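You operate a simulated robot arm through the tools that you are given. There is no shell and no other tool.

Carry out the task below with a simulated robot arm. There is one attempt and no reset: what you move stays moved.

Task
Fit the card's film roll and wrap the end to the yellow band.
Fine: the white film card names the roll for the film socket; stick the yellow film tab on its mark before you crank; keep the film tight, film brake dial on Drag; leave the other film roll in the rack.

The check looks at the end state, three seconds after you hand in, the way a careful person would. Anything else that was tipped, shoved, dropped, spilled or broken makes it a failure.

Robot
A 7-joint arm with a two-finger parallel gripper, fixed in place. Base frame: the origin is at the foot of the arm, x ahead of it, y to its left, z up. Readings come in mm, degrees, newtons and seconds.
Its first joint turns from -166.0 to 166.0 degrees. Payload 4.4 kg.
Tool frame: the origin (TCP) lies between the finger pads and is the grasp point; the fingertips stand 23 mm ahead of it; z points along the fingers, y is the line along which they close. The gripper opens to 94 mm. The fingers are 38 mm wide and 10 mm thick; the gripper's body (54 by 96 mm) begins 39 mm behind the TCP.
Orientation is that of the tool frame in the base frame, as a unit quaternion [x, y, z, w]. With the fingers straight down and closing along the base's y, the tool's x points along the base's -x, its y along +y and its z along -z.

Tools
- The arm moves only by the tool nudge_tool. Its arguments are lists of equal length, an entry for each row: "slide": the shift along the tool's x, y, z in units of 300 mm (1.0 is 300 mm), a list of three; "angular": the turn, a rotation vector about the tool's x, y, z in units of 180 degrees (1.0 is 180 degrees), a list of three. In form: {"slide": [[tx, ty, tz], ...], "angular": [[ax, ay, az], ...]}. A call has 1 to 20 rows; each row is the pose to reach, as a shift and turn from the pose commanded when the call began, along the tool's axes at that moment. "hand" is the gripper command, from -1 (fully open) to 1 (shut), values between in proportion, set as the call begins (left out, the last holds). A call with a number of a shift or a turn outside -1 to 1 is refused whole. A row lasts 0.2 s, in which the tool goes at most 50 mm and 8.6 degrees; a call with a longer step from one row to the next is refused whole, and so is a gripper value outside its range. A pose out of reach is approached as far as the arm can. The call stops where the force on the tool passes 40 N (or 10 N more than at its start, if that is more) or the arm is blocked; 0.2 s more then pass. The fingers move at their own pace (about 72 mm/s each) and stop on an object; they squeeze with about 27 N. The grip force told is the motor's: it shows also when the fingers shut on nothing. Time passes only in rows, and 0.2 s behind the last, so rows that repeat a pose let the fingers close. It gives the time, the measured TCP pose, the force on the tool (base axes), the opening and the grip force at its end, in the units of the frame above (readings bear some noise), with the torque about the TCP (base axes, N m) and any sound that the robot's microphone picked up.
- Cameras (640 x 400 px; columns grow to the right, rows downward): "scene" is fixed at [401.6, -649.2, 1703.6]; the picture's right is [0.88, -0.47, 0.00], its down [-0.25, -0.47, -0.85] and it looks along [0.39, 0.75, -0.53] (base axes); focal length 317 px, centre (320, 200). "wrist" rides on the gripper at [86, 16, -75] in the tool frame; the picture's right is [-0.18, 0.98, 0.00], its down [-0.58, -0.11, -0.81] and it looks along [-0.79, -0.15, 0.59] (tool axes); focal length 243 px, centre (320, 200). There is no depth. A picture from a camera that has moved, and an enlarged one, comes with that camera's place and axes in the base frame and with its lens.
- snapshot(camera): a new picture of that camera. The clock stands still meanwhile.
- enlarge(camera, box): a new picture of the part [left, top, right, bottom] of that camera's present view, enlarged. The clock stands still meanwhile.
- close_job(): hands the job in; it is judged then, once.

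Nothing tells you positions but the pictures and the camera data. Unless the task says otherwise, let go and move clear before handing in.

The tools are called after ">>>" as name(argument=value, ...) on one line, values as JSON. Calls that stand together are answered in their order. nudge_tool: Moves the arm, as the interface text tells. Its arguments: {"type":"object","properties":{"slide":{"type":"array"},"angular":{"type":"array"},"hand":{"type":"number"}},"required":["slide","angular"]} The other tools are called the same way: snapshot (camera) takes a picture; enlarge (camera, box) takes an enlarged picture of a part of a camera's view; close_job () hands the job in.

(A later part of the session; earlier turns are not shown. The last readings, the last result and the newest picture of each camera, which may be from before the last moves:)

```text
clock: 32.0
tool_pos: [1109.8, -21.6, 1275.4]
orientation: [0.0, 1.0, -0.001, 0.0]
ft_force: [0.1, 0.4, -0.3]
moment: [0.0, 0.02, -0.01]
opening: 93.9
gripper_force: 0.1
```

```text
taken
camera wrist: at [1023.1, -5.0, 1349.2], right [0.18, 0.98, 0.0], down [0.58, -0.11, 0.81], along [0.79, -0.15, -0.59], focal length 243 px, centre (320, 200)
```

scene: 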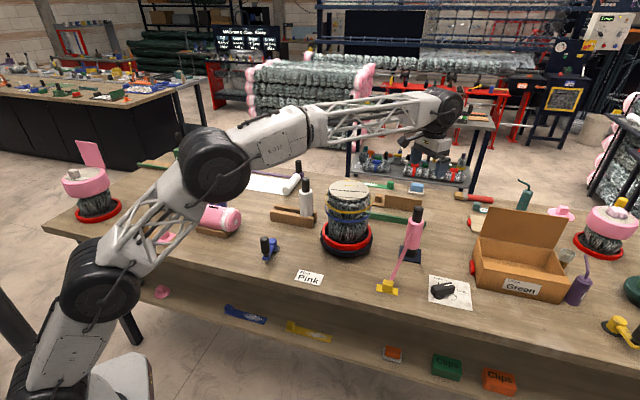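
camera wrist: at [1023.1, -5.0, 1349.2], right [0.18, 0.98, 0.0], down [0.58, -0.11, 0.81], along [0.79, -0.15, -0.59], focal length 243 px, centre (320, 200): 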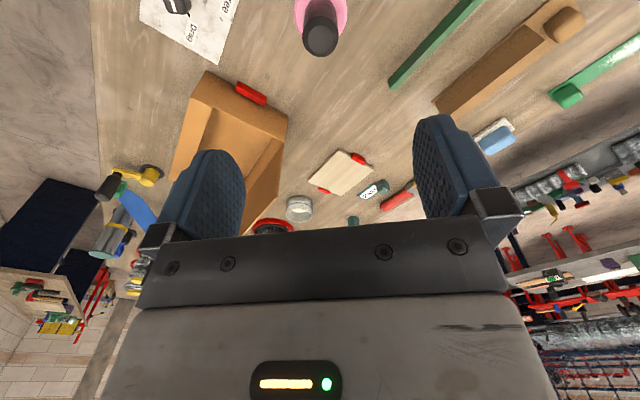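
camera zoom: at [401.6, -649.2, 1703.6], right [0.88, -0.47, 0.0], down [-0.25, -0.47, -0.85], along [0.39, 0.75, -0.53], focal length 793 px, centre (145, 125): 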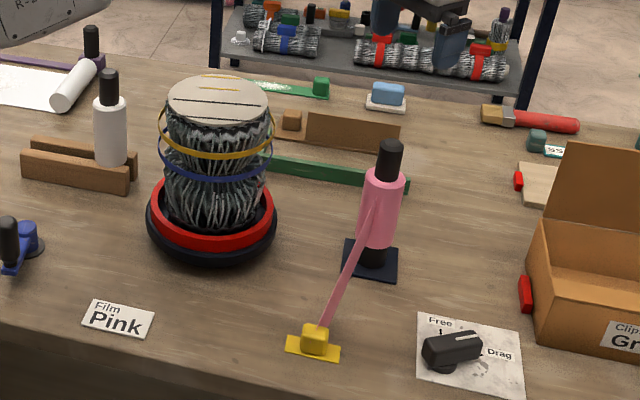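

The film runs from the roll to the yellow tab, and everything else looks undisturbed. Next I'll go above the yellow tab to see its exact pose.

>>> nudge_tool(slide=[[0.1193, -0.0623, 0], [0.2387, -0.1245, 0], [0.358, -0.1868, 0], [0.4773, -0.249, 0], [0.5967, -0.3113, 0], [0.5967, -0.3113, 0.15], [0.5967, -0.3113, 0.3], [0.5967, -0.3113, 0.45], [0.5967, -0.3113, 0.6], [0.5967, -0.3113, 0.75], [0.5967, -0.3113, 0.75]], angular=[[0, 0, 0], [0, 0, 0], [0, 0, 0], [0, 0, 0], [0, 0, 0], [0, 0, 0], [0, 0, 0], [0, 0, 0], [0, 0, 0], [0, 0, 0], [0, 0, 0]])

>>> snapshot(camera="wrist")

>>> enlarge(camera="wrist", box=[240, 20, 400, 120])

>>> enlarge(camera="scene", box=[350, 260, 430, 310])

```text
clock: 34.4
tool_pos: [930.8, -114.3, 1050.1]
orientation: [-0.001, 1.0, 0.0, 0.001]
ft_force: [0.7, -0.1, -0.3]
moment: [-0.01, 0.02, -0.01]
opening: 93.9
gripper_force: 0.0
```

```text
taken
camera wrist: at [845.1, -97.9, 1124.4], right [0.18, 0.98, 0.0], down [0.58, -0.11, 0.81], along [0.79, -0.15, -0.59], focal length 243 px, centre (320, 200)
```

wrist: 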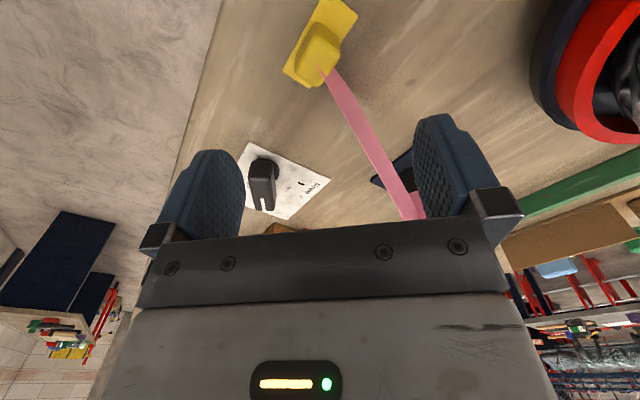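

```text
4.00 times, centred on (320, 70) of wrist
camera zoom: at [845.1, -97.9, 1124.4], right [0.18, 0.98, 0.0], down [0.58, -0.11, 0.81], along [0.79, -0.15, -0.59], focal length 970 px, centre (320, 720)
```

zoom: 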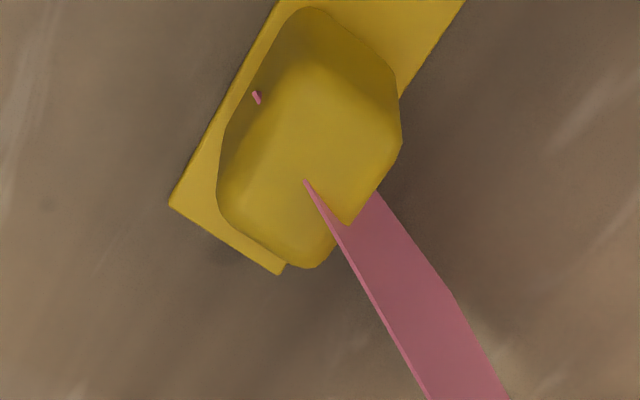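

```text
8.00 times, centred on (390, 285) of scene
camera zoom: at [401.6, -649.2, 1703.6], right [0.88, -0.47, 0.0], down [-0.25, -0.47, -0.85], along [0.39, 0.75, -0.53], focal length 2536 px, centre (-240, -480)
```

zoom: 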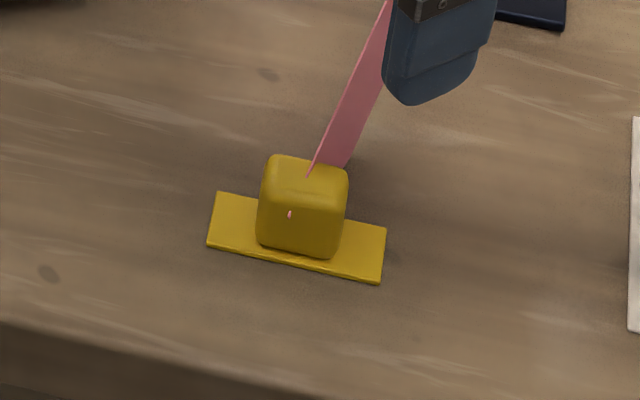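

The tab's plate is about 70×30 mm with its long axis at -43°, centred near (932,-114), and it has a grip block on top. I'll yaw the gripper about 46° so the fingers close along the plate's long axis, then descend partway and check.

>>> nudge_tool(slide=[[0, 0, 0.05], [0, 0, 0.1], [-0.002, 0, 0.15], [-0.004, 0, 0.2], [-0.004, 0, 0.25], [-0.004, 0, 0.283], [-0.004, 0, 0.283]], angular=[[0, 0, -0.043], [0, 0, -0.086], [0, 0, -0.129], [0, 0, -0.172], [0, 0, -0.215], [0, 0, -0.258], [0, 0, -0.258]])

>>> snapshot(camera="wrist")

>>> enlarge(camera="wrist", box=[220, 60, 420, 220])

>>> enlarge(camera="scene", box=[350, 240, 440, 310])

```text
clock: 36.0
tool_pos: [933.5, -112.6, 964.3]
orientation: [-0.394, 0.919, 0.001, 0.0]
ft_force: [-0.4, -0.5, 0.2]
moment: [0.0, 0.03, -0.01]
opening: 93.8
gripper_force: 0.0
```

```text
taken
camera wrist: at [861.2, -165.4, 1038.8], right [-0.59, 0.81, 0.0], down [0.48, 0.35, 0.81], along [0.65, 0.47, -0.59], focal length 243 px, centre (320, 200)
```

wrist: 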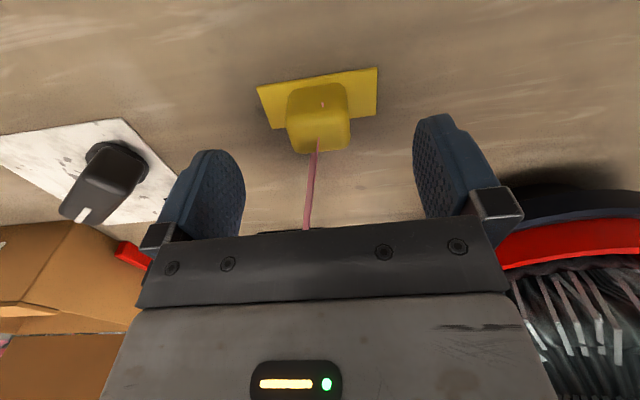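

```text
2.50 times, centred on (320, 140) of wrist
camera zoom: at [861.2, -165.4, 1038.8], right [-0.59, 0.81, 0.0], down [0.48, 0.35, 0.81], along [0.65, 0.47, -0.59], focal length 606 px, centre (320, 350)
```

zoom: 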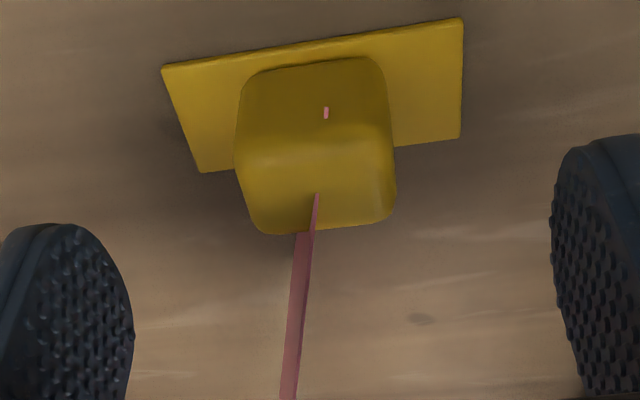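

```text
5.71 times, centred on (395, 275) of scene
camera zoom: at [401.6, -649.2, 1703.6], right [0.88, -0.47, 0.0], down [-0.25, -0.47, -0.85], along [0.39, 0.75, -0.53], focal length 1812 px, centre (-109, -229)
```

zoom: 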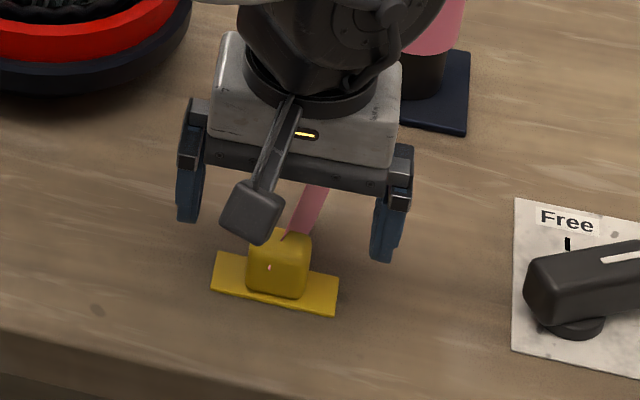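

The tab's block is centred between the fingers, sitting about 2–3 mm toward the camera side. I'll shift slightly, descend so the fingertips clear the plate by a few millimetres, and close on the block.

>>> nudge_tool(slide=[[0.0067, 0, 0.04], [0.0067, 0, 0.08], [0.0067, 0, 0.113], [0.0067, 0, 0.113]], angular=[[0, 0, 0.002], [0, 0, 0.004], [0, 0, 0.004], [0, 0, 0.004]])

>>> snapshot(camera="wrist")

>>> enlarge(camera="scene", box=[350, 240, 440, 310])

```text
clock: 37.0
tool_pos: [930.9, -116.5, 929.8]
orientation: [-0.389, 0.921, 0.0, 0.0]
ft_force: [-0.3, 1.0, 0.7]
moment: [-0.02, -0.01, -0.03]
opening: 94.1
gripper_force: 0.1
```

```text
taken
camera wrist: at [859.4, -166.5, 1005.3], right [-0.58, 0.82, 0.0], down [0.48, 0.34, 0.81], along [0.66, 0.46, -0.59], focal length 243 px, centre (320, 200)
```

wrist: 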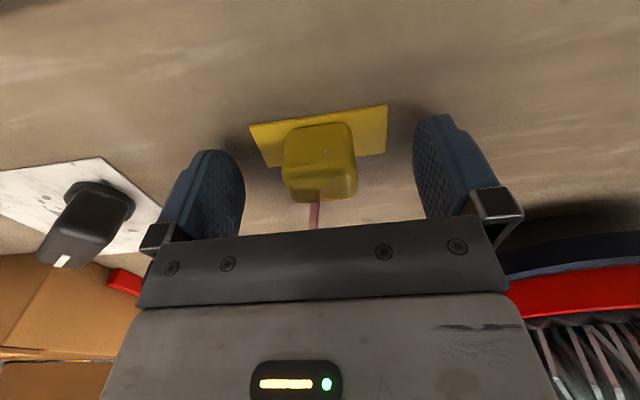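

```text
5.71 times, centred on (395, 275) of scene
camera zoom: at [401.6, -649.2, 1703.6], right [0.88, -0.47, 0.0], down [-0.25, -0.47, -0.85], along [0.39, 0.75, -0.53], focal length 1812 px, centre (-109, -229)
```

zoom: 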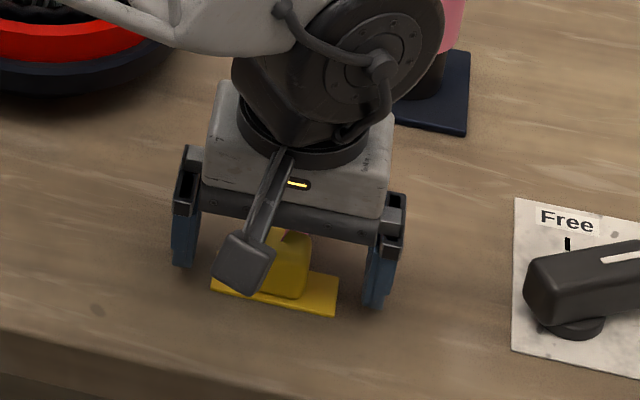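

The block's top face centre coincides with the TCP. Closing the gripper on the tab.

>>> nudge_tool(slide=[[0, 0, 0], [0, 0, 0], [0, 0, 0], [0, 0, 0], [0, 0, 0]], angular=[[0, 0, 0], [0, 0, 0], [0, 0, 0], [0, 0, 0], [0, 0, 0]], hand=1)

>>> snapshot(camera="wrist")

>>> snapshot(camera="scene")

```text
clock: 38.2
tool_pos: [930.5, -114.5, 930.3]
orientation: [-0.389, 0.921, 0.0, 0.0]
ft_force: [0.4, 0.2, -0.5]
moment: [-0.02, 0.05, 0.02]
opening: 32.9
gripper_force: 27.1
```

```text
taken
camera wrist: at [859.4, -166.4, 1005.2], right [-0.58, 0.82, 0.0], down [0.48, 0.34, 0.81], along [0.66, 0.46, -0.59], focal length 243 px, centre (320, 200)
```

wrist: 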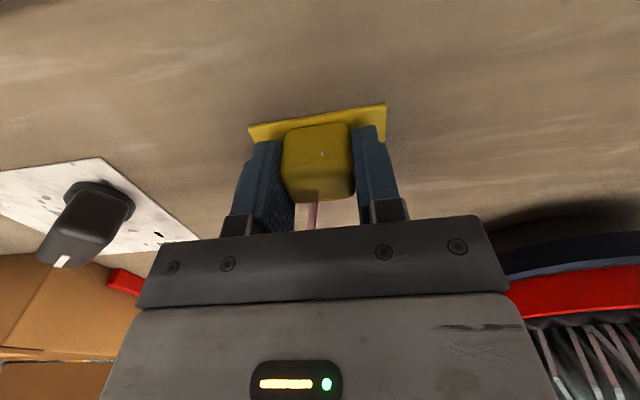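

```text
taken
```

scene: 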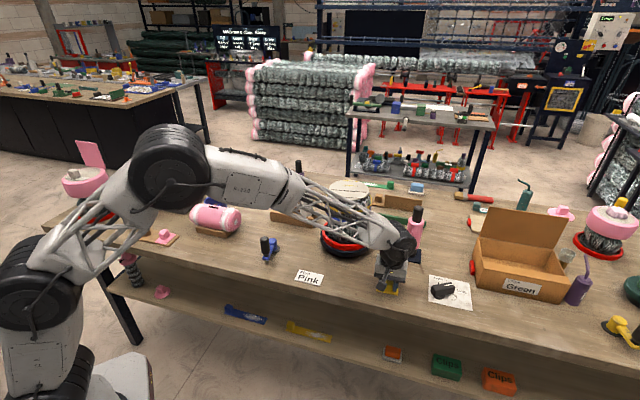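

The tab is gripped. I'll lift it straight up, then carry it toward the mark on the load's top board.

>>> nudge_tool(slide=[[0, 0, -0.05], [0, 0, -0.15], [0, 0, -0.3], [0, 0, -0.45], [0, 0, -0.6], [0, 0, -0.75], [0, 0, -0.9], [0, 0, -1.0], [0, 0, -1.0]], angular=[[0, 0, 0], [0, 0, 0], [0, 0, 0], [0, 0, 0], [0, 0, 0], [0, 0, 0], [0, 0, 0], [0, 0, 0], [0, 0, 0]])

>>> snapshot(camera="scene")

>>> snapshot(camera="wrist")

```text
clock: 40.2
tool_pos: [930.5, -116.8, 1229.8]
orientation: [-0.389, 0.921, 0.0, 0.0]
ft_force: [-0.4, -1.0, -0.6]
moment: [-0.02, -0.01, 0.02]
opening: 32.9
gripper_force: 26.5
```

```text
taken
```

scene: 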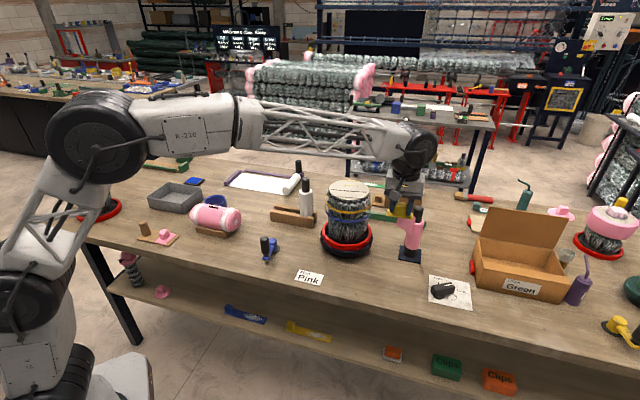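

```text
taken
camera wrist: at [859.5, -166.7, 1304.7], right [-0.58, 0.82, 0.0], down [0.48, 0.34, 0.81], along [0.66, 0.46, -0.59], focal length 243 px, centre (320, 200)
```

wrist: 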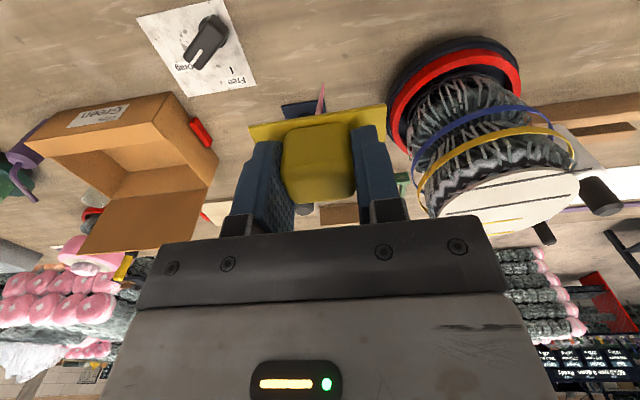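

The tab is lifted and level. I'll zoom in on the load's top from here to refine the mark's position.

>>> enlarge(camera="wrist", box=[410, 140, 600, 250])

>>> enlarge(camera="scene", box=[310, 165, 390, 215])

```text
3.37 times, centred on (505, 195) of wrist
camera zoom: at [859.5, -166.7, 1304.7], right [-0.58, 0.82, 0.0], down [0.48, 0.34, 0.81], along [0.66, 0.46, -0.59], focal length 817 px, centre (-303, 217)
```

zoom: 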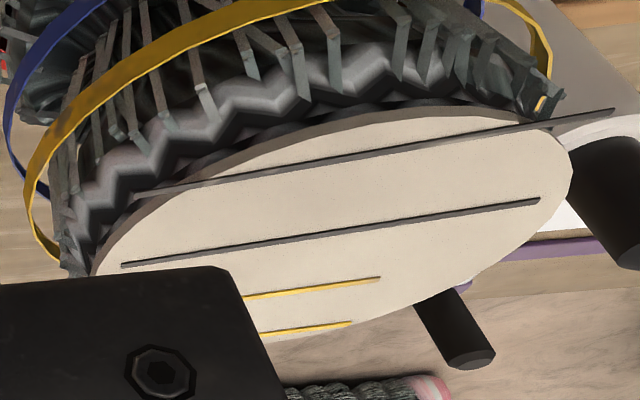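

```text
8.00 times, centred on (350, 190) of scene
camera zoom: at [401.6, -649.2, 1703.6], right [0.88, -0.47, 0.0], down [-0.25, -0.47, -0.85], along [0.39, 0.75, -0.53], focal length 2536 px, centre (80, 280)
```

zoom: 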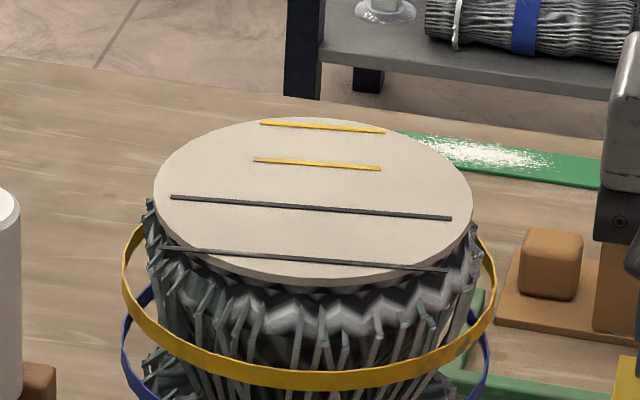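

My estimates put the mark's centre near (956,173) with z_top about 1150, and its lines at about -37°. I'll carry the tab to hover over it and compare visually.

>>> nudge_tool(slide=[[-0.1071, 0.0874, 0], [-0.2142, 0.1748, 0], [-0.3213, 0.2622, 0], [-0.4284, 0.3495, 0], [-0.5355, 0.4369, 0], [-0.6426, 0.5243, 0], [-0.7497, 0.6117, 0], [-0.7497, 0.6117, 0]], angular=[[0, 0, -0.006], [0, 0, -0.012], [0, 0, -0.018], [0, 0, -0.024], [0, 0, -0.03], [0, 0, -0.036], [0, 0, -0.0406], [0, 0, -0.0406]])

>>> enlarge(camera="scene", box=[310, 155, 390, 215])

>>> snapshot(camera="wrist")

>>> enlarge(camera="wrist", box=[200, 50, 440, 230])

```text
clock: 42.0
tool_pos: [956.2, 174.3, 1229.7]
orientation: [-0.446, 0.895, -0.001, 0.001]
ft_force: [-0.3, -0.7, -0.1]
moment: [0.01, 0.02, -0.01]
opening: 33.0
gripper_force: 26.6
```

```text
6.67 times, centred on (350, 185) of scene
camera zoom: at [401.6, -649.2, 1703.6], right [0.88, -0.47, 0.0], down [-0.25, -0.47, -0.85], along [0.39, 0.75, -0.53], focal length 2114 px, centre (120, 300)
```

zoom: 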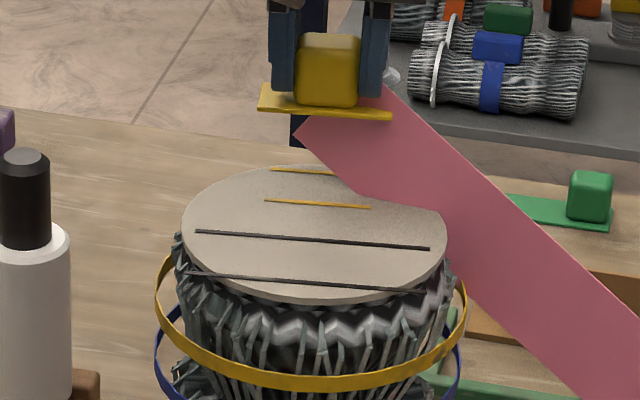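

```text
taken
camera wrist: at [892.7, 114.8, 1304.8], right [-0.67, 0.74, 0.0], down [0.44, 0.4, 0.81], along [0.6, 0.54, -0.59], focal length 243 px, centre (320, 200)
```

wrist: 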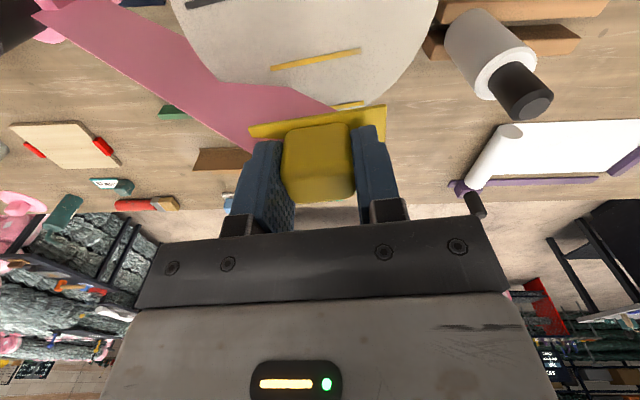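

```text
2.22 times, centred on (320, 140) of wrist
camera zoom: at [892.7, 114.8, 1304.8], right [-0.67, 0.74, 0.0], down [0.44, 0.4, 0.81], along [0.6, 0.54, -0.59], focal length 539 px, centre (320, 333)
```

zoom: 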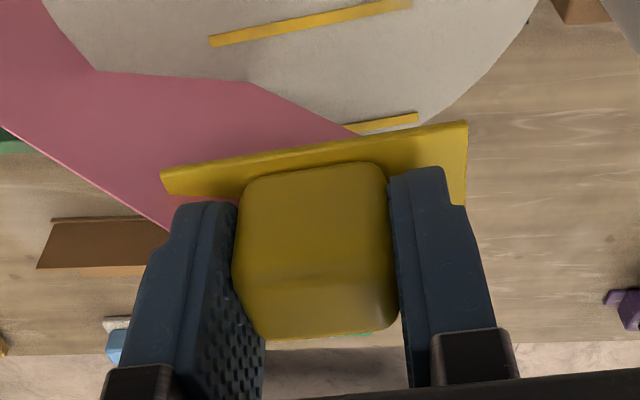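

The plate is parallel to the lines and seems centred between them within a couple of millimetres. I'll lower most of the way and re-check where parallax is smaller.

>>> nudge_tool(slide=[[0, 0, 0.04], [0, 0, 0.08], [0, 0, 0.1157], [0, 0, 0.1157]], angular=[[0, 0, 0], [0, 0, 0], [0, 0, 0], [0, 0, 0]])

>>> enlarge(camera="scene", box=[320, 165, 390, 215])

>>> enlarge(camera="wrist", box=[200, 50, 440, 230])

```text
clock: 43.0
tool_pos: [957.2, 172.6, 1195.6]
orientation: [-0.446, 0.895, 0.0, 0.0]
ft_force: [-0.4, 0.1, 0.2]
moment: [0.01, 0.0, 0.03]
opening: 32.9
gripper_force: 26.9
```

```text
8.00 times, centred on (355, 190) of scene
camera zoom: at [401.6, -649.2, 1703.6], right [0.88, -0.47, 0.0], down [-0.25, -0.47, -0.85], along [0.39, 0.75, -0.53], focal length 2536 px, centre (40, 280)
```

zoom: 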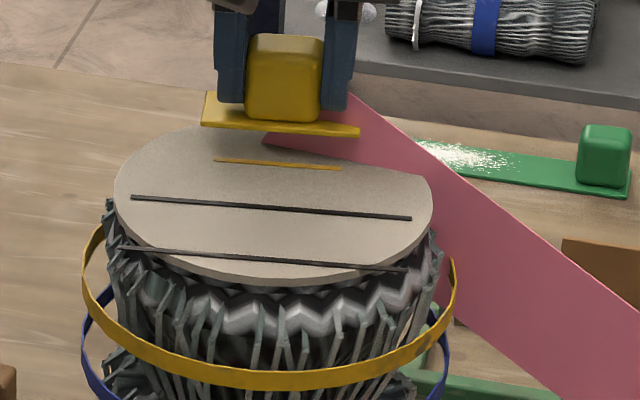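

```text
2.22 times, centred on (320, 140) of wrist
camera zoom: at [891.6, 113.8, 1269.7], right [-0.67, 0.74, 0.0], down [0.44, 0.4, 0.81], along [0.6, 0.54, -0.59], focal length 539 px, centre (320, 333)
```

zoom: 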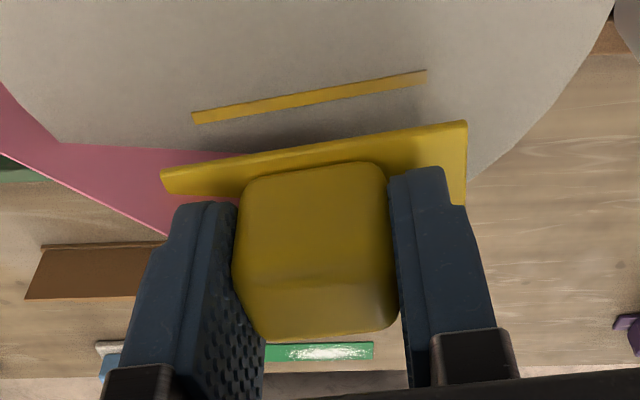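

The tab sits about 2 mm short of centre along the viewing direction. I'll correct that and lower to just above contact.

>>> nudge_tool(slide=[[-0.006, 0, 0], [-0.006, 0, 0.015], [-0.006, 0, 0.03], [-0.006, 0, 0.037], [-0.006, 0, 0.037]], angular=[[0, 0, 0], [0, 0, 0], [0, 0, 0], [0, 0, 0], [0, 0, 0]])

>>> enlarge(camera="scene", box=[320, 165, 390, 215])

>>> enlarge(camera="wrist", box=[200, 50, 440, 230])

```text
clock: 44.2
tool_pos: [957.3, 174.8, 1184.5]
orientation: [-0.447, 0.895, 0.0, 0.0]
ft_force: [0.2, 0.5, -2.1]
moment: [-0.01, -0.05, 0.03]
opening: 33.0
gripper_force: 26.9
```

```text
8.00 times, centred on (355, 190) of scene
camera zoom: at [401.6, -649.2, 1703.6], right [0.88, -0.47, 0.0], down [-0.25, -0.47, -0.85], along [0.39, 0.75, -0.53], focal length 2536 px, centre (40, 280)
```

zoom: 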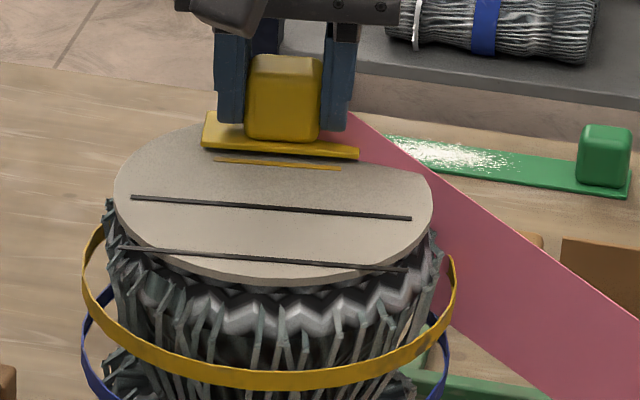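

```text
2.22 times, centred on (320, 140) of wrist
camera zoom: at [892.8, 115.1, 1258.6], right [-0.67, 0.74, 0.0], down [0.44, 0.4, 0.81], along [0.6, 0.54, -0.59], focal length 539 px, centre (320, 333)
```

zoom: 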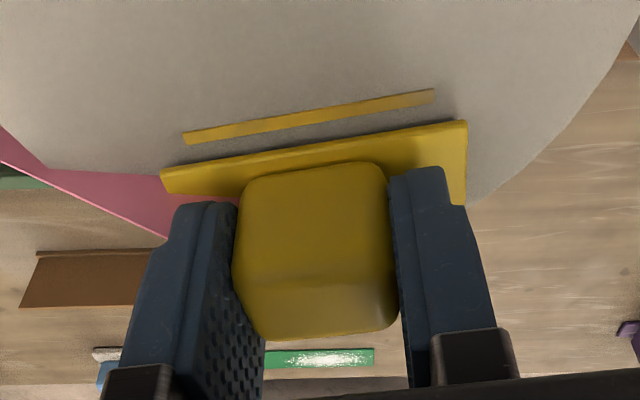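

The tab is about 4 mm above the board and well centred. Lowering in 1 mm steps to contact.

>>> nudge_tool(slide=[[0, 0, 0.0033], [0, 0, 0.0067], [0, 0, 0.01], [0, 0, 0.0117], [0, 0, 0.0117]], angular=[[0, 0, 0], [0, 0, 0], [0, 0, 0], [0, 0, 0], [0, 0, 0]])

>>> enlarge(camera="scene", box=[320, 165, 390, 215])

>>> enlarge(camera="wrist", box=[240, 80, 400, 200])

```text
clock: 45.4
tool_pos: [957.4, 173.1, 1181.6]
orientation: [-0.447, 0.895, 0.001, 0.0]
ft_force: [-0.6, -0.3, -0.1]
moment: [0.03, 0.01, 0.01]
opening: 32.9
gripper_force: 26.9
```

```text
8.00 times, centred on (355, 190) of scene
camera zoom: at [401.6, -649.2, 1703.6], right [0.88, -0.47, 0.0], down [-0.25, -0.47, -0.85], along [0.39, 0.75, -0.53], focal length 2536 px, centre (40, 280)
```

zoom: 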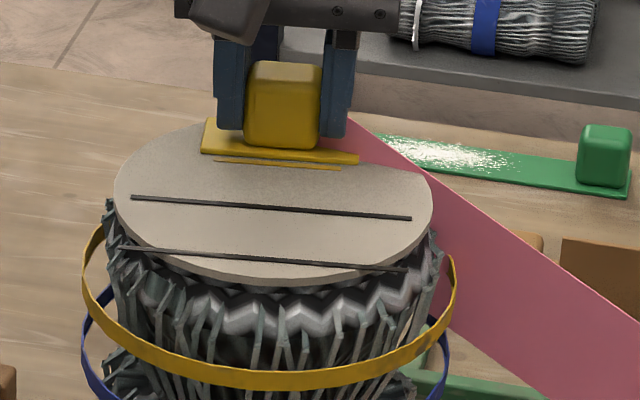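

```text
3.33 times, centred on (320, 140) of wrist
camera zoom: at [892.8, 115.2, 1255.3], right [-0.67, 0.74, 0.0], down [0.44, 0.4, 0.81], along [0.6, 0.54, -0.59], focal length 809 px, centre (320, 400)
```

zoom: 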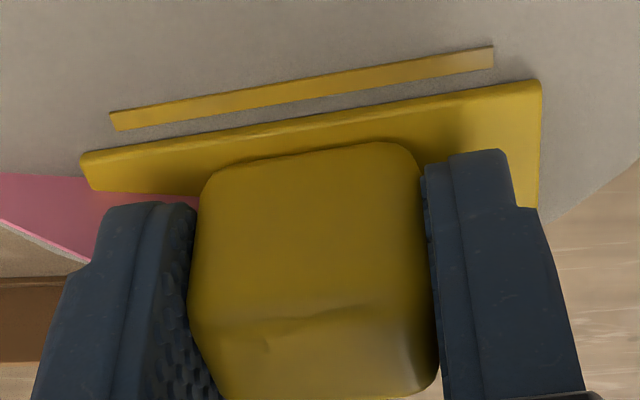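

Nearly touching. I'll trim about 1.3 mm forward and continue down until I feel contact.

>>> nudge_tool(slide=[[-0.0043, 0, 0], [-0.0043, 0, 0.0033], [-0.0043, 0, 0.0067], [-0.0043, 0, 0.0067]], angular=[[0, 0, 0], [0, 0, 0], [0, 0, 0], [0, 0, 0]])

>>> enlarge(camera="wrist", box=[240, 80, 400, 200])

>>> enlarge(camera="scene", box=[320, 165, 390, 215])

```text
clock: 46.4
tool_pos: [958.3, 175.7, 1180.4]
orientation: [-0.446, 0.895, -0.001, 0.001]
ft_force: [2.3, -2.0, 19.7]
moment: [-0.04, 0.09, 0.05]
opening: 33.3
gripper_force: 27.3
```

```text
3.33 times, centred on (320, 140) of wrist
camera zoom: at [893.4, 116.4, 1254.8], right [-0.67, 0.74, 0.0], down [0.43, 0.4, 0.81], along [0.6, 0.54, -0.59], focal length 809 px, centre (320, 400)
```

zoom: 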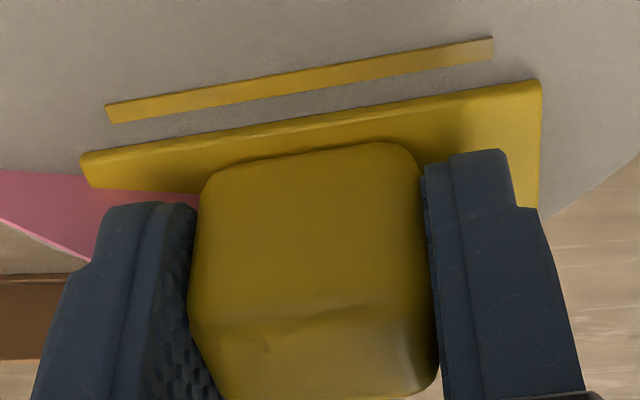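

```text
8.00 times, centred on (355, 190) of scene
camera zoom: at [401.6, -649.2, 1703.6], right [0.88, -0.47, 0.0], down [-0.25, -0.47, -0.85], along [0.39, 0.75, -0.53], focal length 2536 px, centre (40, 280)
```

zoom: 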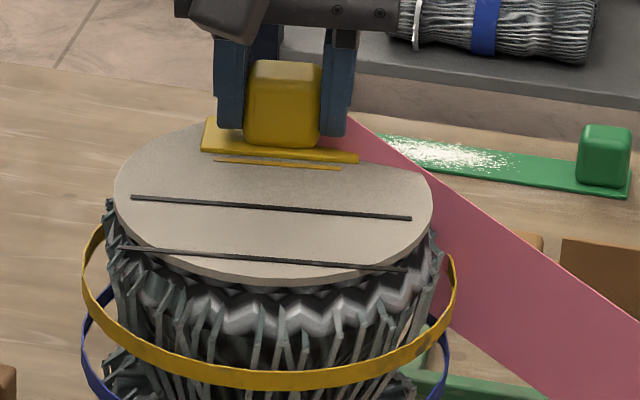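

Contact is felt at about 20 N. By my measurements the tab sits about 2 mm too far from the near line, so I'll ease off 1.5 mm and see whether it's still free to trim.

>>> nudge_tool(slide=[[0, 0, -0.0033], [0, 0, -0.0067], [0, 0, -0.0067]], angular=[[0, 0, 0], [0, 0, 0], [0, 0, 0]])

>>> enlarge(camera="wrist", box=[240, 80, 400, 200])

>>> enlarge(camera="scene", box=[330, 165, 380, 200])

```text
clock: 47.2
tool_pos: [958.0, 175.6, 1180.2]
orientation: [-0.446, 0.895, 0.001, 0.0]
ft_force: [-0.1, -0.7, 12.3]
moment: [-0.04, -0.02, 0.0]
opening: 32.9
gripper_force: 26.8
```

```text
3.33 times, centred on (320, 140) of wrist
camera zoom: at [893.5, 116.5, 1255.0], right [-0.67, 0.74, 0.0], down [0.44, 0.4, 0.81], along [0.59, 0.54, -0.59], focal length 809 px, centre (320, 400)
```

zoom: 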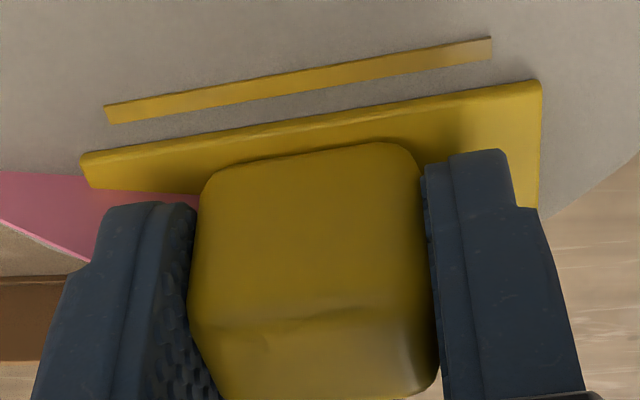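

```text
11.43 times, centred on (355, 182) of scene
camera zoom: at [401.6, -649.2, 1703.6], right [0.88, -0.47, 0.0], down [-0.25, -0.47, -0.85], along [0.39, 0.75, -0.53], focal length 3624 px, centre (-80, 400)
```

zoom: 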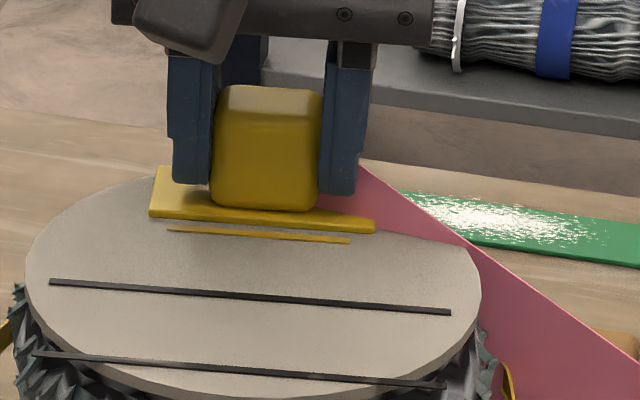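

Still in light contact as the arm's compliance unwinds. I'll ease off a bit more.

>>> nudge_tool(slide=[[0, 0, -0.005], [0, 0, -0.01], [0, 0, -0.01]], angular=[[0, 0, 0], [0, 0, 0], [0, 0, 0]])

>>> enlarge(camera="wrist", box=[240, 80, 400, 200])

>>> enlarge(camera="scene", box=[330, 165, 380, 200])

```text
clock: 48.0
tool_pos: [958.4, 175.5, 1183.5]
orientation: [-0.447, 0.895, 0.0, 0.0]
ft_force: [-0.2, -0.4, -0.9]
moment: [0.0, 0.01, 0.03]
opening: 32.8
gripper_force: 27.3
```

```text
3.33 times, centred on (320, 140) of wrist
camera zoom: at [893.8, 116.2, 1257.7], right [-0.67, 0.74, 0.0], down [0.44, 0.4, 0.81], along [0.59, 0.54, -0.59], focal length 809 px, centre (320, 400)
```

zoom: 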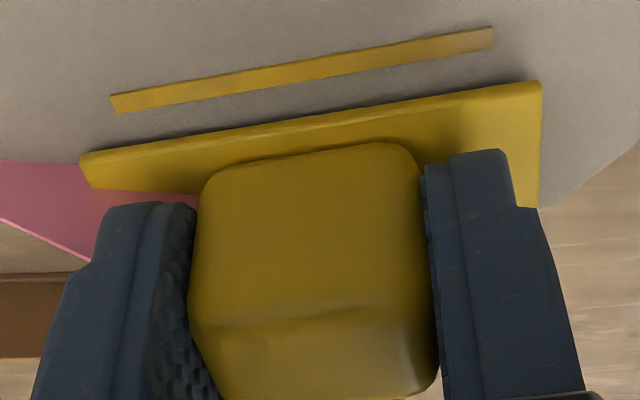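

```text
11.43 times, centred on (355, 182) of scene
camera zoom: at [401.6, -649.2, 1703.6], right [0.88, -0.47, 0.0], down [-0.25, -0.47, -0.85], along [0.39, 0.75, -0.53], focal length 3624 px, centre (-80, 400)
```

zoom: 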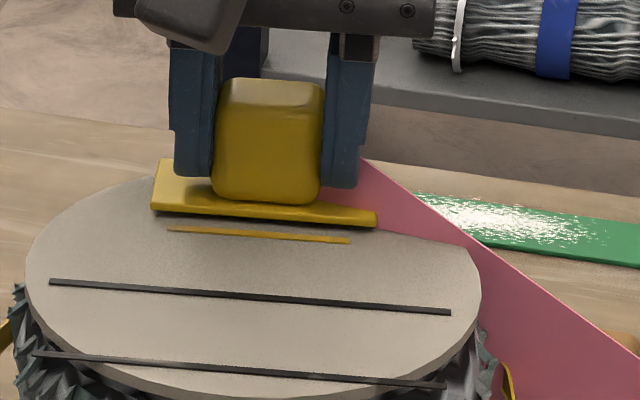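

The tab is still free. I'll shift back 2 mm and set it down again on the mark.

>>> nudge_tool(slide=[[0.0067, 0, 0], [0.0067, 0, 0.005], [0.0067, 0, 0.01], [0.0067, 0, 0.0133], [0.0067, 0, 0.0133]], angular=[[0, 0, 0], [0, 0, 0], [0, 0, 0], [0, 0, 0], [0, 0, 0]])

>>> enlarge(camera="wrist", box=[240, 80, 400, 200])

>>> enlarge(camera="scene", box=[330, 165, 380, 200])

```text
clock: 49.2
tool_pos: [957.4, 173.5, 1180.1]
orientation: [-0.447, 0.895, -0.001, 0.0]
ft_force: [0.4, 0.0, 4.7]
moment: [-0.01, 0.0, 0.0]
opening: 32.9
gripper_force: 27.0
```

```text
3.33 times, centred on (320, 140) of wrist
camera zoom: at [892.4, 114.7, 1255.0], right [-0.67, 0.74, 0.0], down [0.44, 0.4, 0.81], along [0.6, 0.54, -0.59], focal length 809 px, centre (320, 400)
```

zoom: 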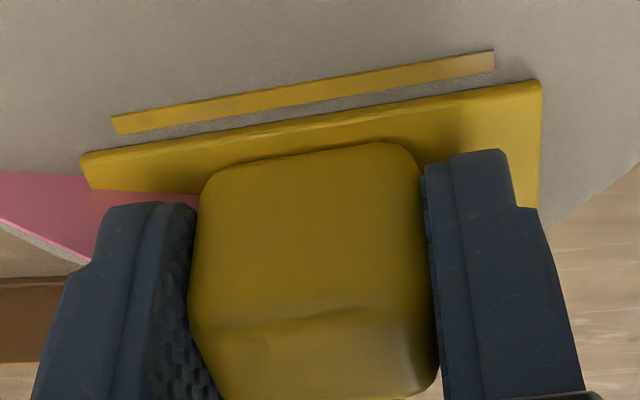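

```text
11.43 times, centred on (355, 182) of scene
camera zoom: at [401.6, -649.2, 1703.6], right [0.88, -0.47, 0.0], down [-0.25, -0.47, -0.85], along [0.39, 0.75, -0.53], focal length 3624 px, centre (-80, 400)
```

zoom: 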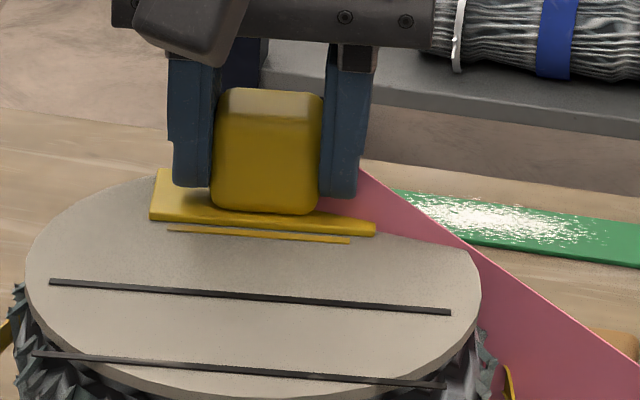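

The tab now sits evenly between the lines. I'll press it down lightly to stick it, then release and back straight up.

>>> nudge_tool(slide=[[0, 0, 0.004], [0, 0, 0.007], [0, 0, 0.007], [0, 0, 0.007]], angular=[[0, 0, 0], [0, 0, 0], [0, 0, 0], [0, 0, 0]])

>>> nudge_tool(slide=[[0, 0, -0.005], [0, 0, -0.005], [0, 0, -0.005], [0, 0, -0.005]], angular=[[0, 0, 0], [0, 0, 0], [0, 0, 0], [0, 0, 0]], hand=-1)

>>> nudge_tool(slide=[[0, 0, -0.05], [0, 0, -0.15], [0, 0, -0.25], [0, 0, -0.35], [0, 0, -0.35]], angular=[[0, 0, 0], [0, 0, 0], [0, 0, 0], [0, 0, 0], [0, 0, 0]])

>>> enlarge(camera="scene", box=[320, 165, 390, 215])

>>> snapshot(camera="wrist")

>>> snapshot(camera="scene")

```text
clock: 50.2
tool_pos: [957.5, 173.4, 1181.7]
orientation: [-0.446, 0.895, 0.0, 0.0]
ft_force: [1.3, -0.7, 34.2]
moment: [0.0, 0.04, 0.06]
opening: 32.9
gripper_force: 27.4
```

```text
clock: 51.2
tool_pos: [958.0, 174.9, 1178.5]
orientation: [-0.446, 0.895, 0.0, 0.0]
ft_force: [1.2, -0.3, 0.7]
moment: [0.01, -0.01, 0.02]
opening: 94.1
gripper_force: 0.0
```

```text
clock: 52.4
tool_pos: [958.2, 173.7, 1284.6]
orientation: [-0.446, 0.895, 0.0, 0.0]
ft_force: [0.5, 0.3, 0.9]
moment: [0.01, 0.0, -0.01]
opening: 94.0
gripper_force: 0.0
```

```text
8.00 times, centred on (355, 190) of scene
camera zoom: at [401.6, -649.2, 1703.6], right [0.88, -0.47, 0.0], down [-0.25, -0.47, -0.85], along [0.39, 0.75, -0.53], focal length 2536 px, centre (40, 280)
```

zoom: 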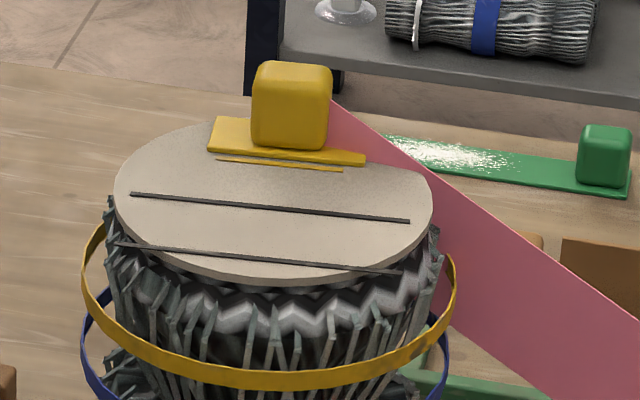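

```text
taken
camera wrist: at [893.0, 114.9, 1358.5], right [-0.67, 0.74, 0.0], down [0.44, 0.4, 0.81], along [0.59, 0.54, -0.59], focal length 243 px, centre (320, 200)
```

wrist: 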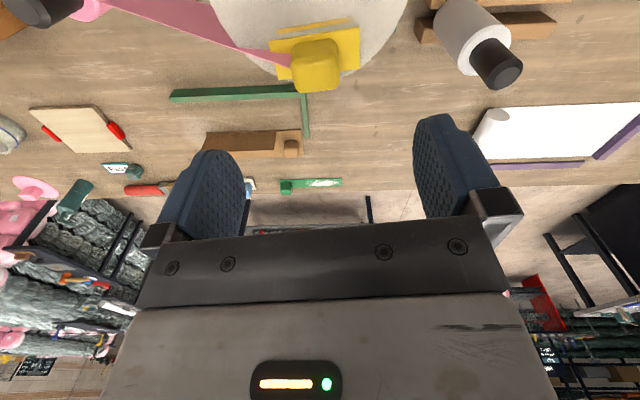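

```text
taken
```

scene: 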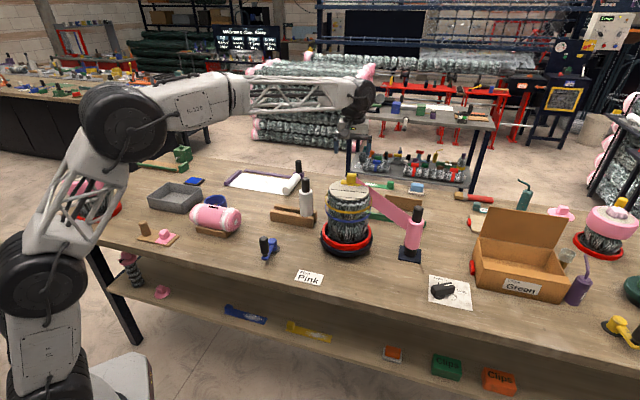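

The tab stayed on the board between the lines; the turntable turned a degree or two on release, and the tab moved with it. Let me check closely, then look at the crank.

>>> enlarge(camera="wrist", box=[220, 0, 420, 110])

>>> enlarge(camera="scene", box=[330, 165, 380, 200])

>>> enlarge(camera="scene", box=[240, 220, 300, 270])

```text
3.20 times, centred on (320, 55) of wrist
camera zoom: at [893.0, 114.9, 1358.5], right [-0.67, 0.74, 0.0], down [0.44, 0.4, 0.81], along [0.59, 0.54, -0.59], focal length 776 px, centre (320, 664)
```

zoom: 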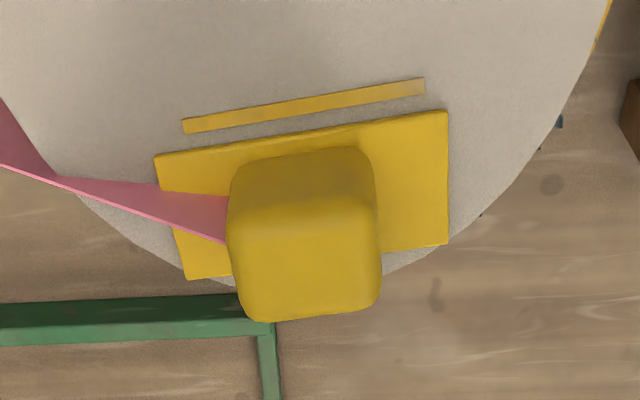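

```text
11.43 times, centred on (355, 182) of scene
camera zoom: at [401.6, -649.2, 1703.6], right [0.88, -0.47, 0.0], down [-0.25, -0.47, -0.85], along [0.39, 0.75, -0.53], focal length 3624 px, centre (-80, 400)
```

zoom: 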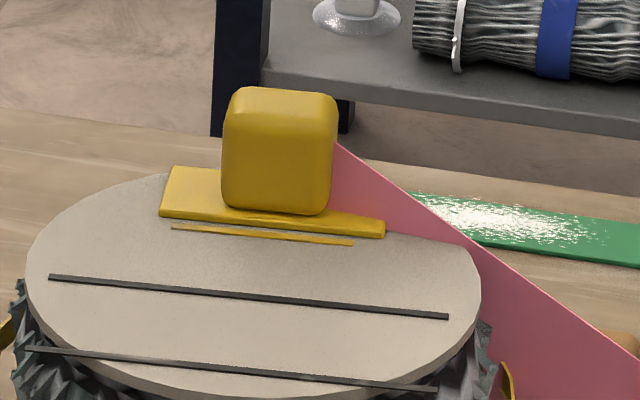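

```text
8.00 times, centred on (270, 245) of scene
camera zoom: at [401.6, -649.2, 1703.6], right [0.88, -0.47, 0.0], down [-0.25, -0.47, -0.85], along [0.39, 0.75, -0.53], focal length 2536 px, centre (720, -160)
```

zoom: 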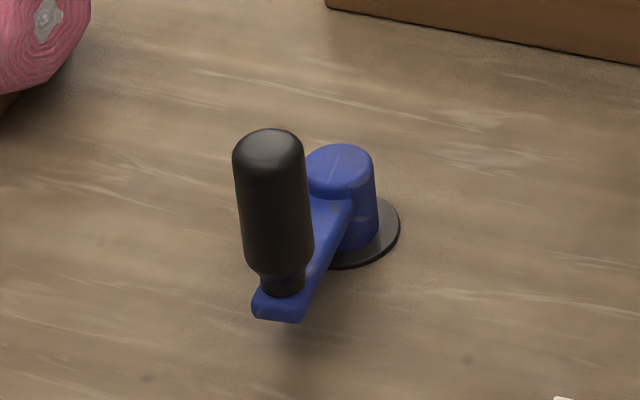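

The tab is well placed and parallel to the lines. Next I'll go above the crank to measure its pivot and knob accurately.

>>> nudge_tool(slide=[[0.0724, 0.1176, 0], [0.1448, 0.2352, 0], [0.2171, 0.3528, 0], [0.2895, 0.4704, 0], [0.3619, 0.588, 0], [0.4343, 0.7055, 0], [0.5066, 0.8231, 0], [0.579, 0.9407, 0], [0.579, 0.9407, 0.15], [0.579, 0.9407, 0.3], [0.579, 0.9407, 0.45], [0.579, 0.9407, 0.6], [0.579, 0.9407, 0.6]], angular=[[0, 0, 0.0368], [0, 0, 0.0736], [0, 0, 0.1104], [0, 0, 0.1472], [0, 0, 0.184], [0, 0, 0.2208], [0, 0, 0.2576], [0, 0, 0.2944], [0, 0, 0.2944], [0, 0, 0.2944], [0, 0, 0.2944], [0, 0, 0.2944], [0, 0, 0.2944]])

>>> snapshot(camera="wrist")

>>> enlarge(camera="wrist", box=[240, 0, 480, 150])

```text
clock: 55.2
tool_pos: [628.5, 205.0, 1104.6]
orientation: [0.0, 1.0, -0.001, 0.0]
ft_force: [-0.1, 0.3, -0.1]
moment: [0.01, 0.03, -0.01]
opening: 94.1
gripper_force: 0.1
```

```text
taken
camera wrist: at [542.5, 221.3, 1178.8], right [0.18, 0.98, 0.0], down [0.58, -0.11, 0.81], along [0.79, -0.15, -0.59], focal length 243 px, centre (320, 200)
```

wrist: 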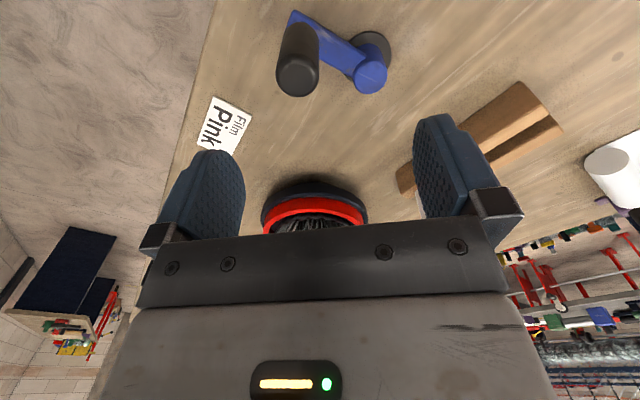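

```text
2.67 times, centred on (360, 75) of wrist
camera zoom: at [542.5, 221.3, 1178.8], right [0.18, 0.98, 0.0], down [0.58, -0.11, 0.81], along [0.79, -0.15, -0.59], focal length 647 px, centre (213, 533)
```

zoom: 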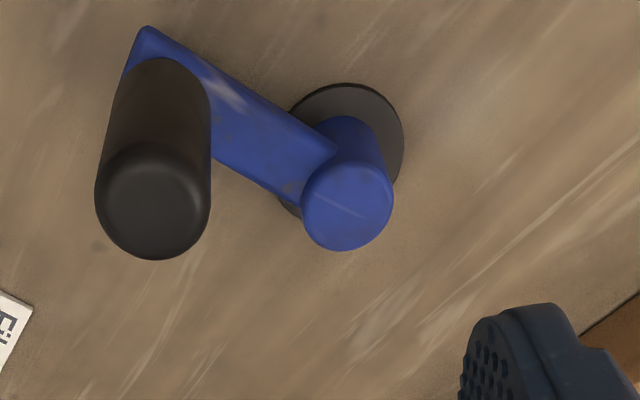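

The knob's axis is at about (626,189) with its top near z≈1010, and the pivot hub is at about (672,248), giving a crank radius of about 75 mm. I'll move right above the knob to refine this.

>>> nudge_tool(slide=[[0.008, -0.05, 0.09], [0.008, -0.0517, 0.18], [0.008, -0.0517, 0.18]], angular=[[0, 0, 0], [0, 0, 0], [0, 0, 0]])

>>> snapshot(camera="wrist")

>>> enlarge(camera="wrist", box=[240, 20, 480, 170])

>>> enlarge(camera="scene", box=[240, 210, 300, 270])

```text
clock: 56.0
tool_pos: [625.2, 188.9, 1049.9]
orientation: [0.0, 1.0, 0.0, 0.0]
ft_force: [0.5, -0.1, -0.2]
moment: [0.0, 0.05, -0.01]
opening: 93.9
gripper_force: 0.1
```

```text
taken
camera wrist: at [539.2, 206.0, 1125.1], right [0.18, 0.98, 0.0], down [0.58, -0.11, 0.81], along [0.79, -0.15, -0.59], focal length 243 px, centre (320, 200)
```

wrist: 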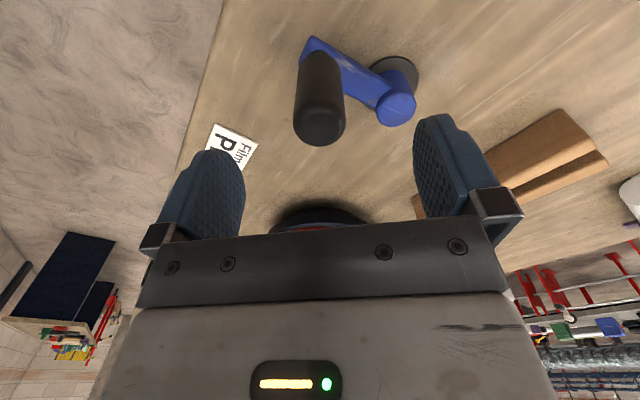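

```text
2.67 times, centred on (360, 95) of wrist
camera zoom: at [539.2, 206.0, 1125.1], right [0.18, 0.98, 0.0], down [0.58, -0.11, 0.81], along [0.79, -0.15, -0.59], focal length 647 px, centre (213, 480)
```

zoom: 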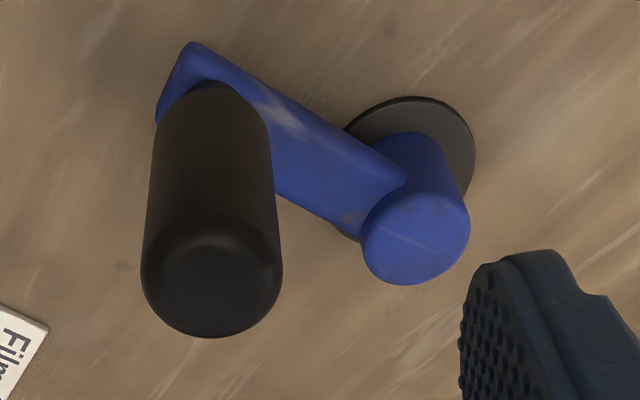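

```text
6.67 times, centred on (270, 240) of scene
camera zoom: at [401.6, -649.2, 1703.6], right [0.88, -0.47, 0.0], down [-0.25, -0.47, -0.85], along [0.39, 0.75, -0.53], focal length 2114 px, centre (653, -67)
```

zoom: 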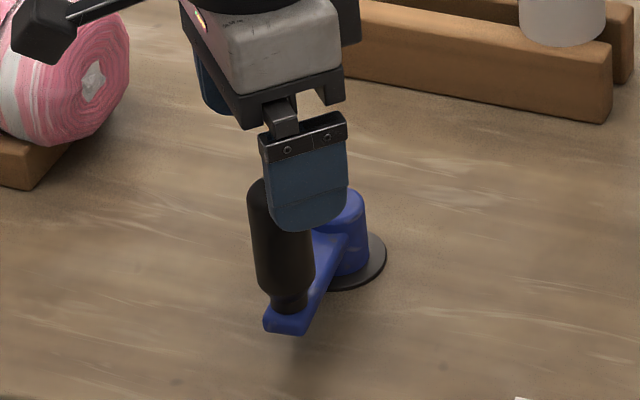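

The fixes agree: the knob is at (625.7,190) and the hub at (674.5,249), with a radius of about 77 mm and the arm pointing at about -129°. I'll descend to z≈985 and grip the knob.

>>> nudge_tool(slide=[[-0.0017, 0, 0.075], [-0.0017, 0, 0.15], [-0.0017, 0, 0.2167], [-0.0017, 0, 0.2167]], angular=[[0, 0, 0], [0, 0, 0], [0, 0, 0], [0, 0, 0]])

>>> snapshot(camera="wrist")

>>> enlarge(camera="scene", box=[240, 210, 300, 270])

```text
clock: 57.0
tool_pos: [625.7, 189.9, 986.0]
orientation: [0.0, 1.0, 0.0, 0.0]
ft_force: [1.0, -0.4, 0.0]
moment: [-0.03, 0.01, -0.05]
opening: 94.0
gripper_force: 0.1
```

```text
taken
camera wrist: at [539.7, 205.8, 1059.8], right [0.18, 0.98, 0.0], down [0.58, -0.11, 0.81], along [0.79, -0.15, -0.59], focal length 243 px, centre (320, 200)
```

wrist: 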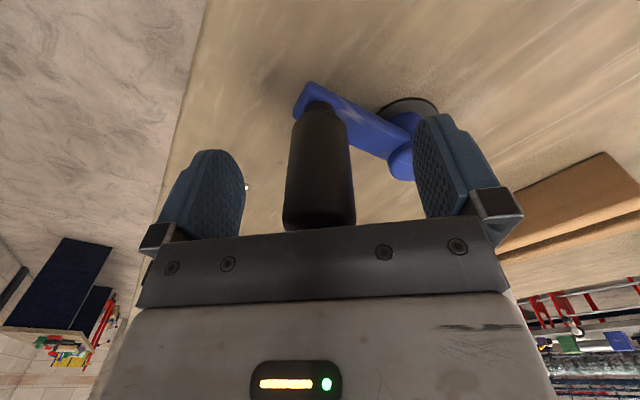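

```text
6.67 times, centred on (270, 240) of scene
camera zoom: at [401.6, -649.2, 1703.6], right [0.88, -0.47, 0.0], down [-0.25, -0.47, -0.85], along [0.39, 0.75, -0.53], focal length 2114 px, centre (653, -67)
```

zoom: 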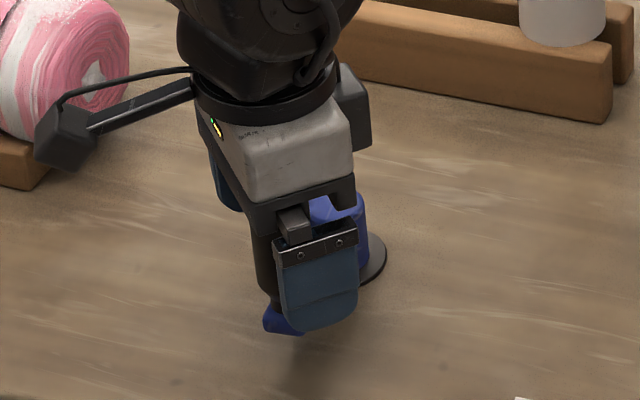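

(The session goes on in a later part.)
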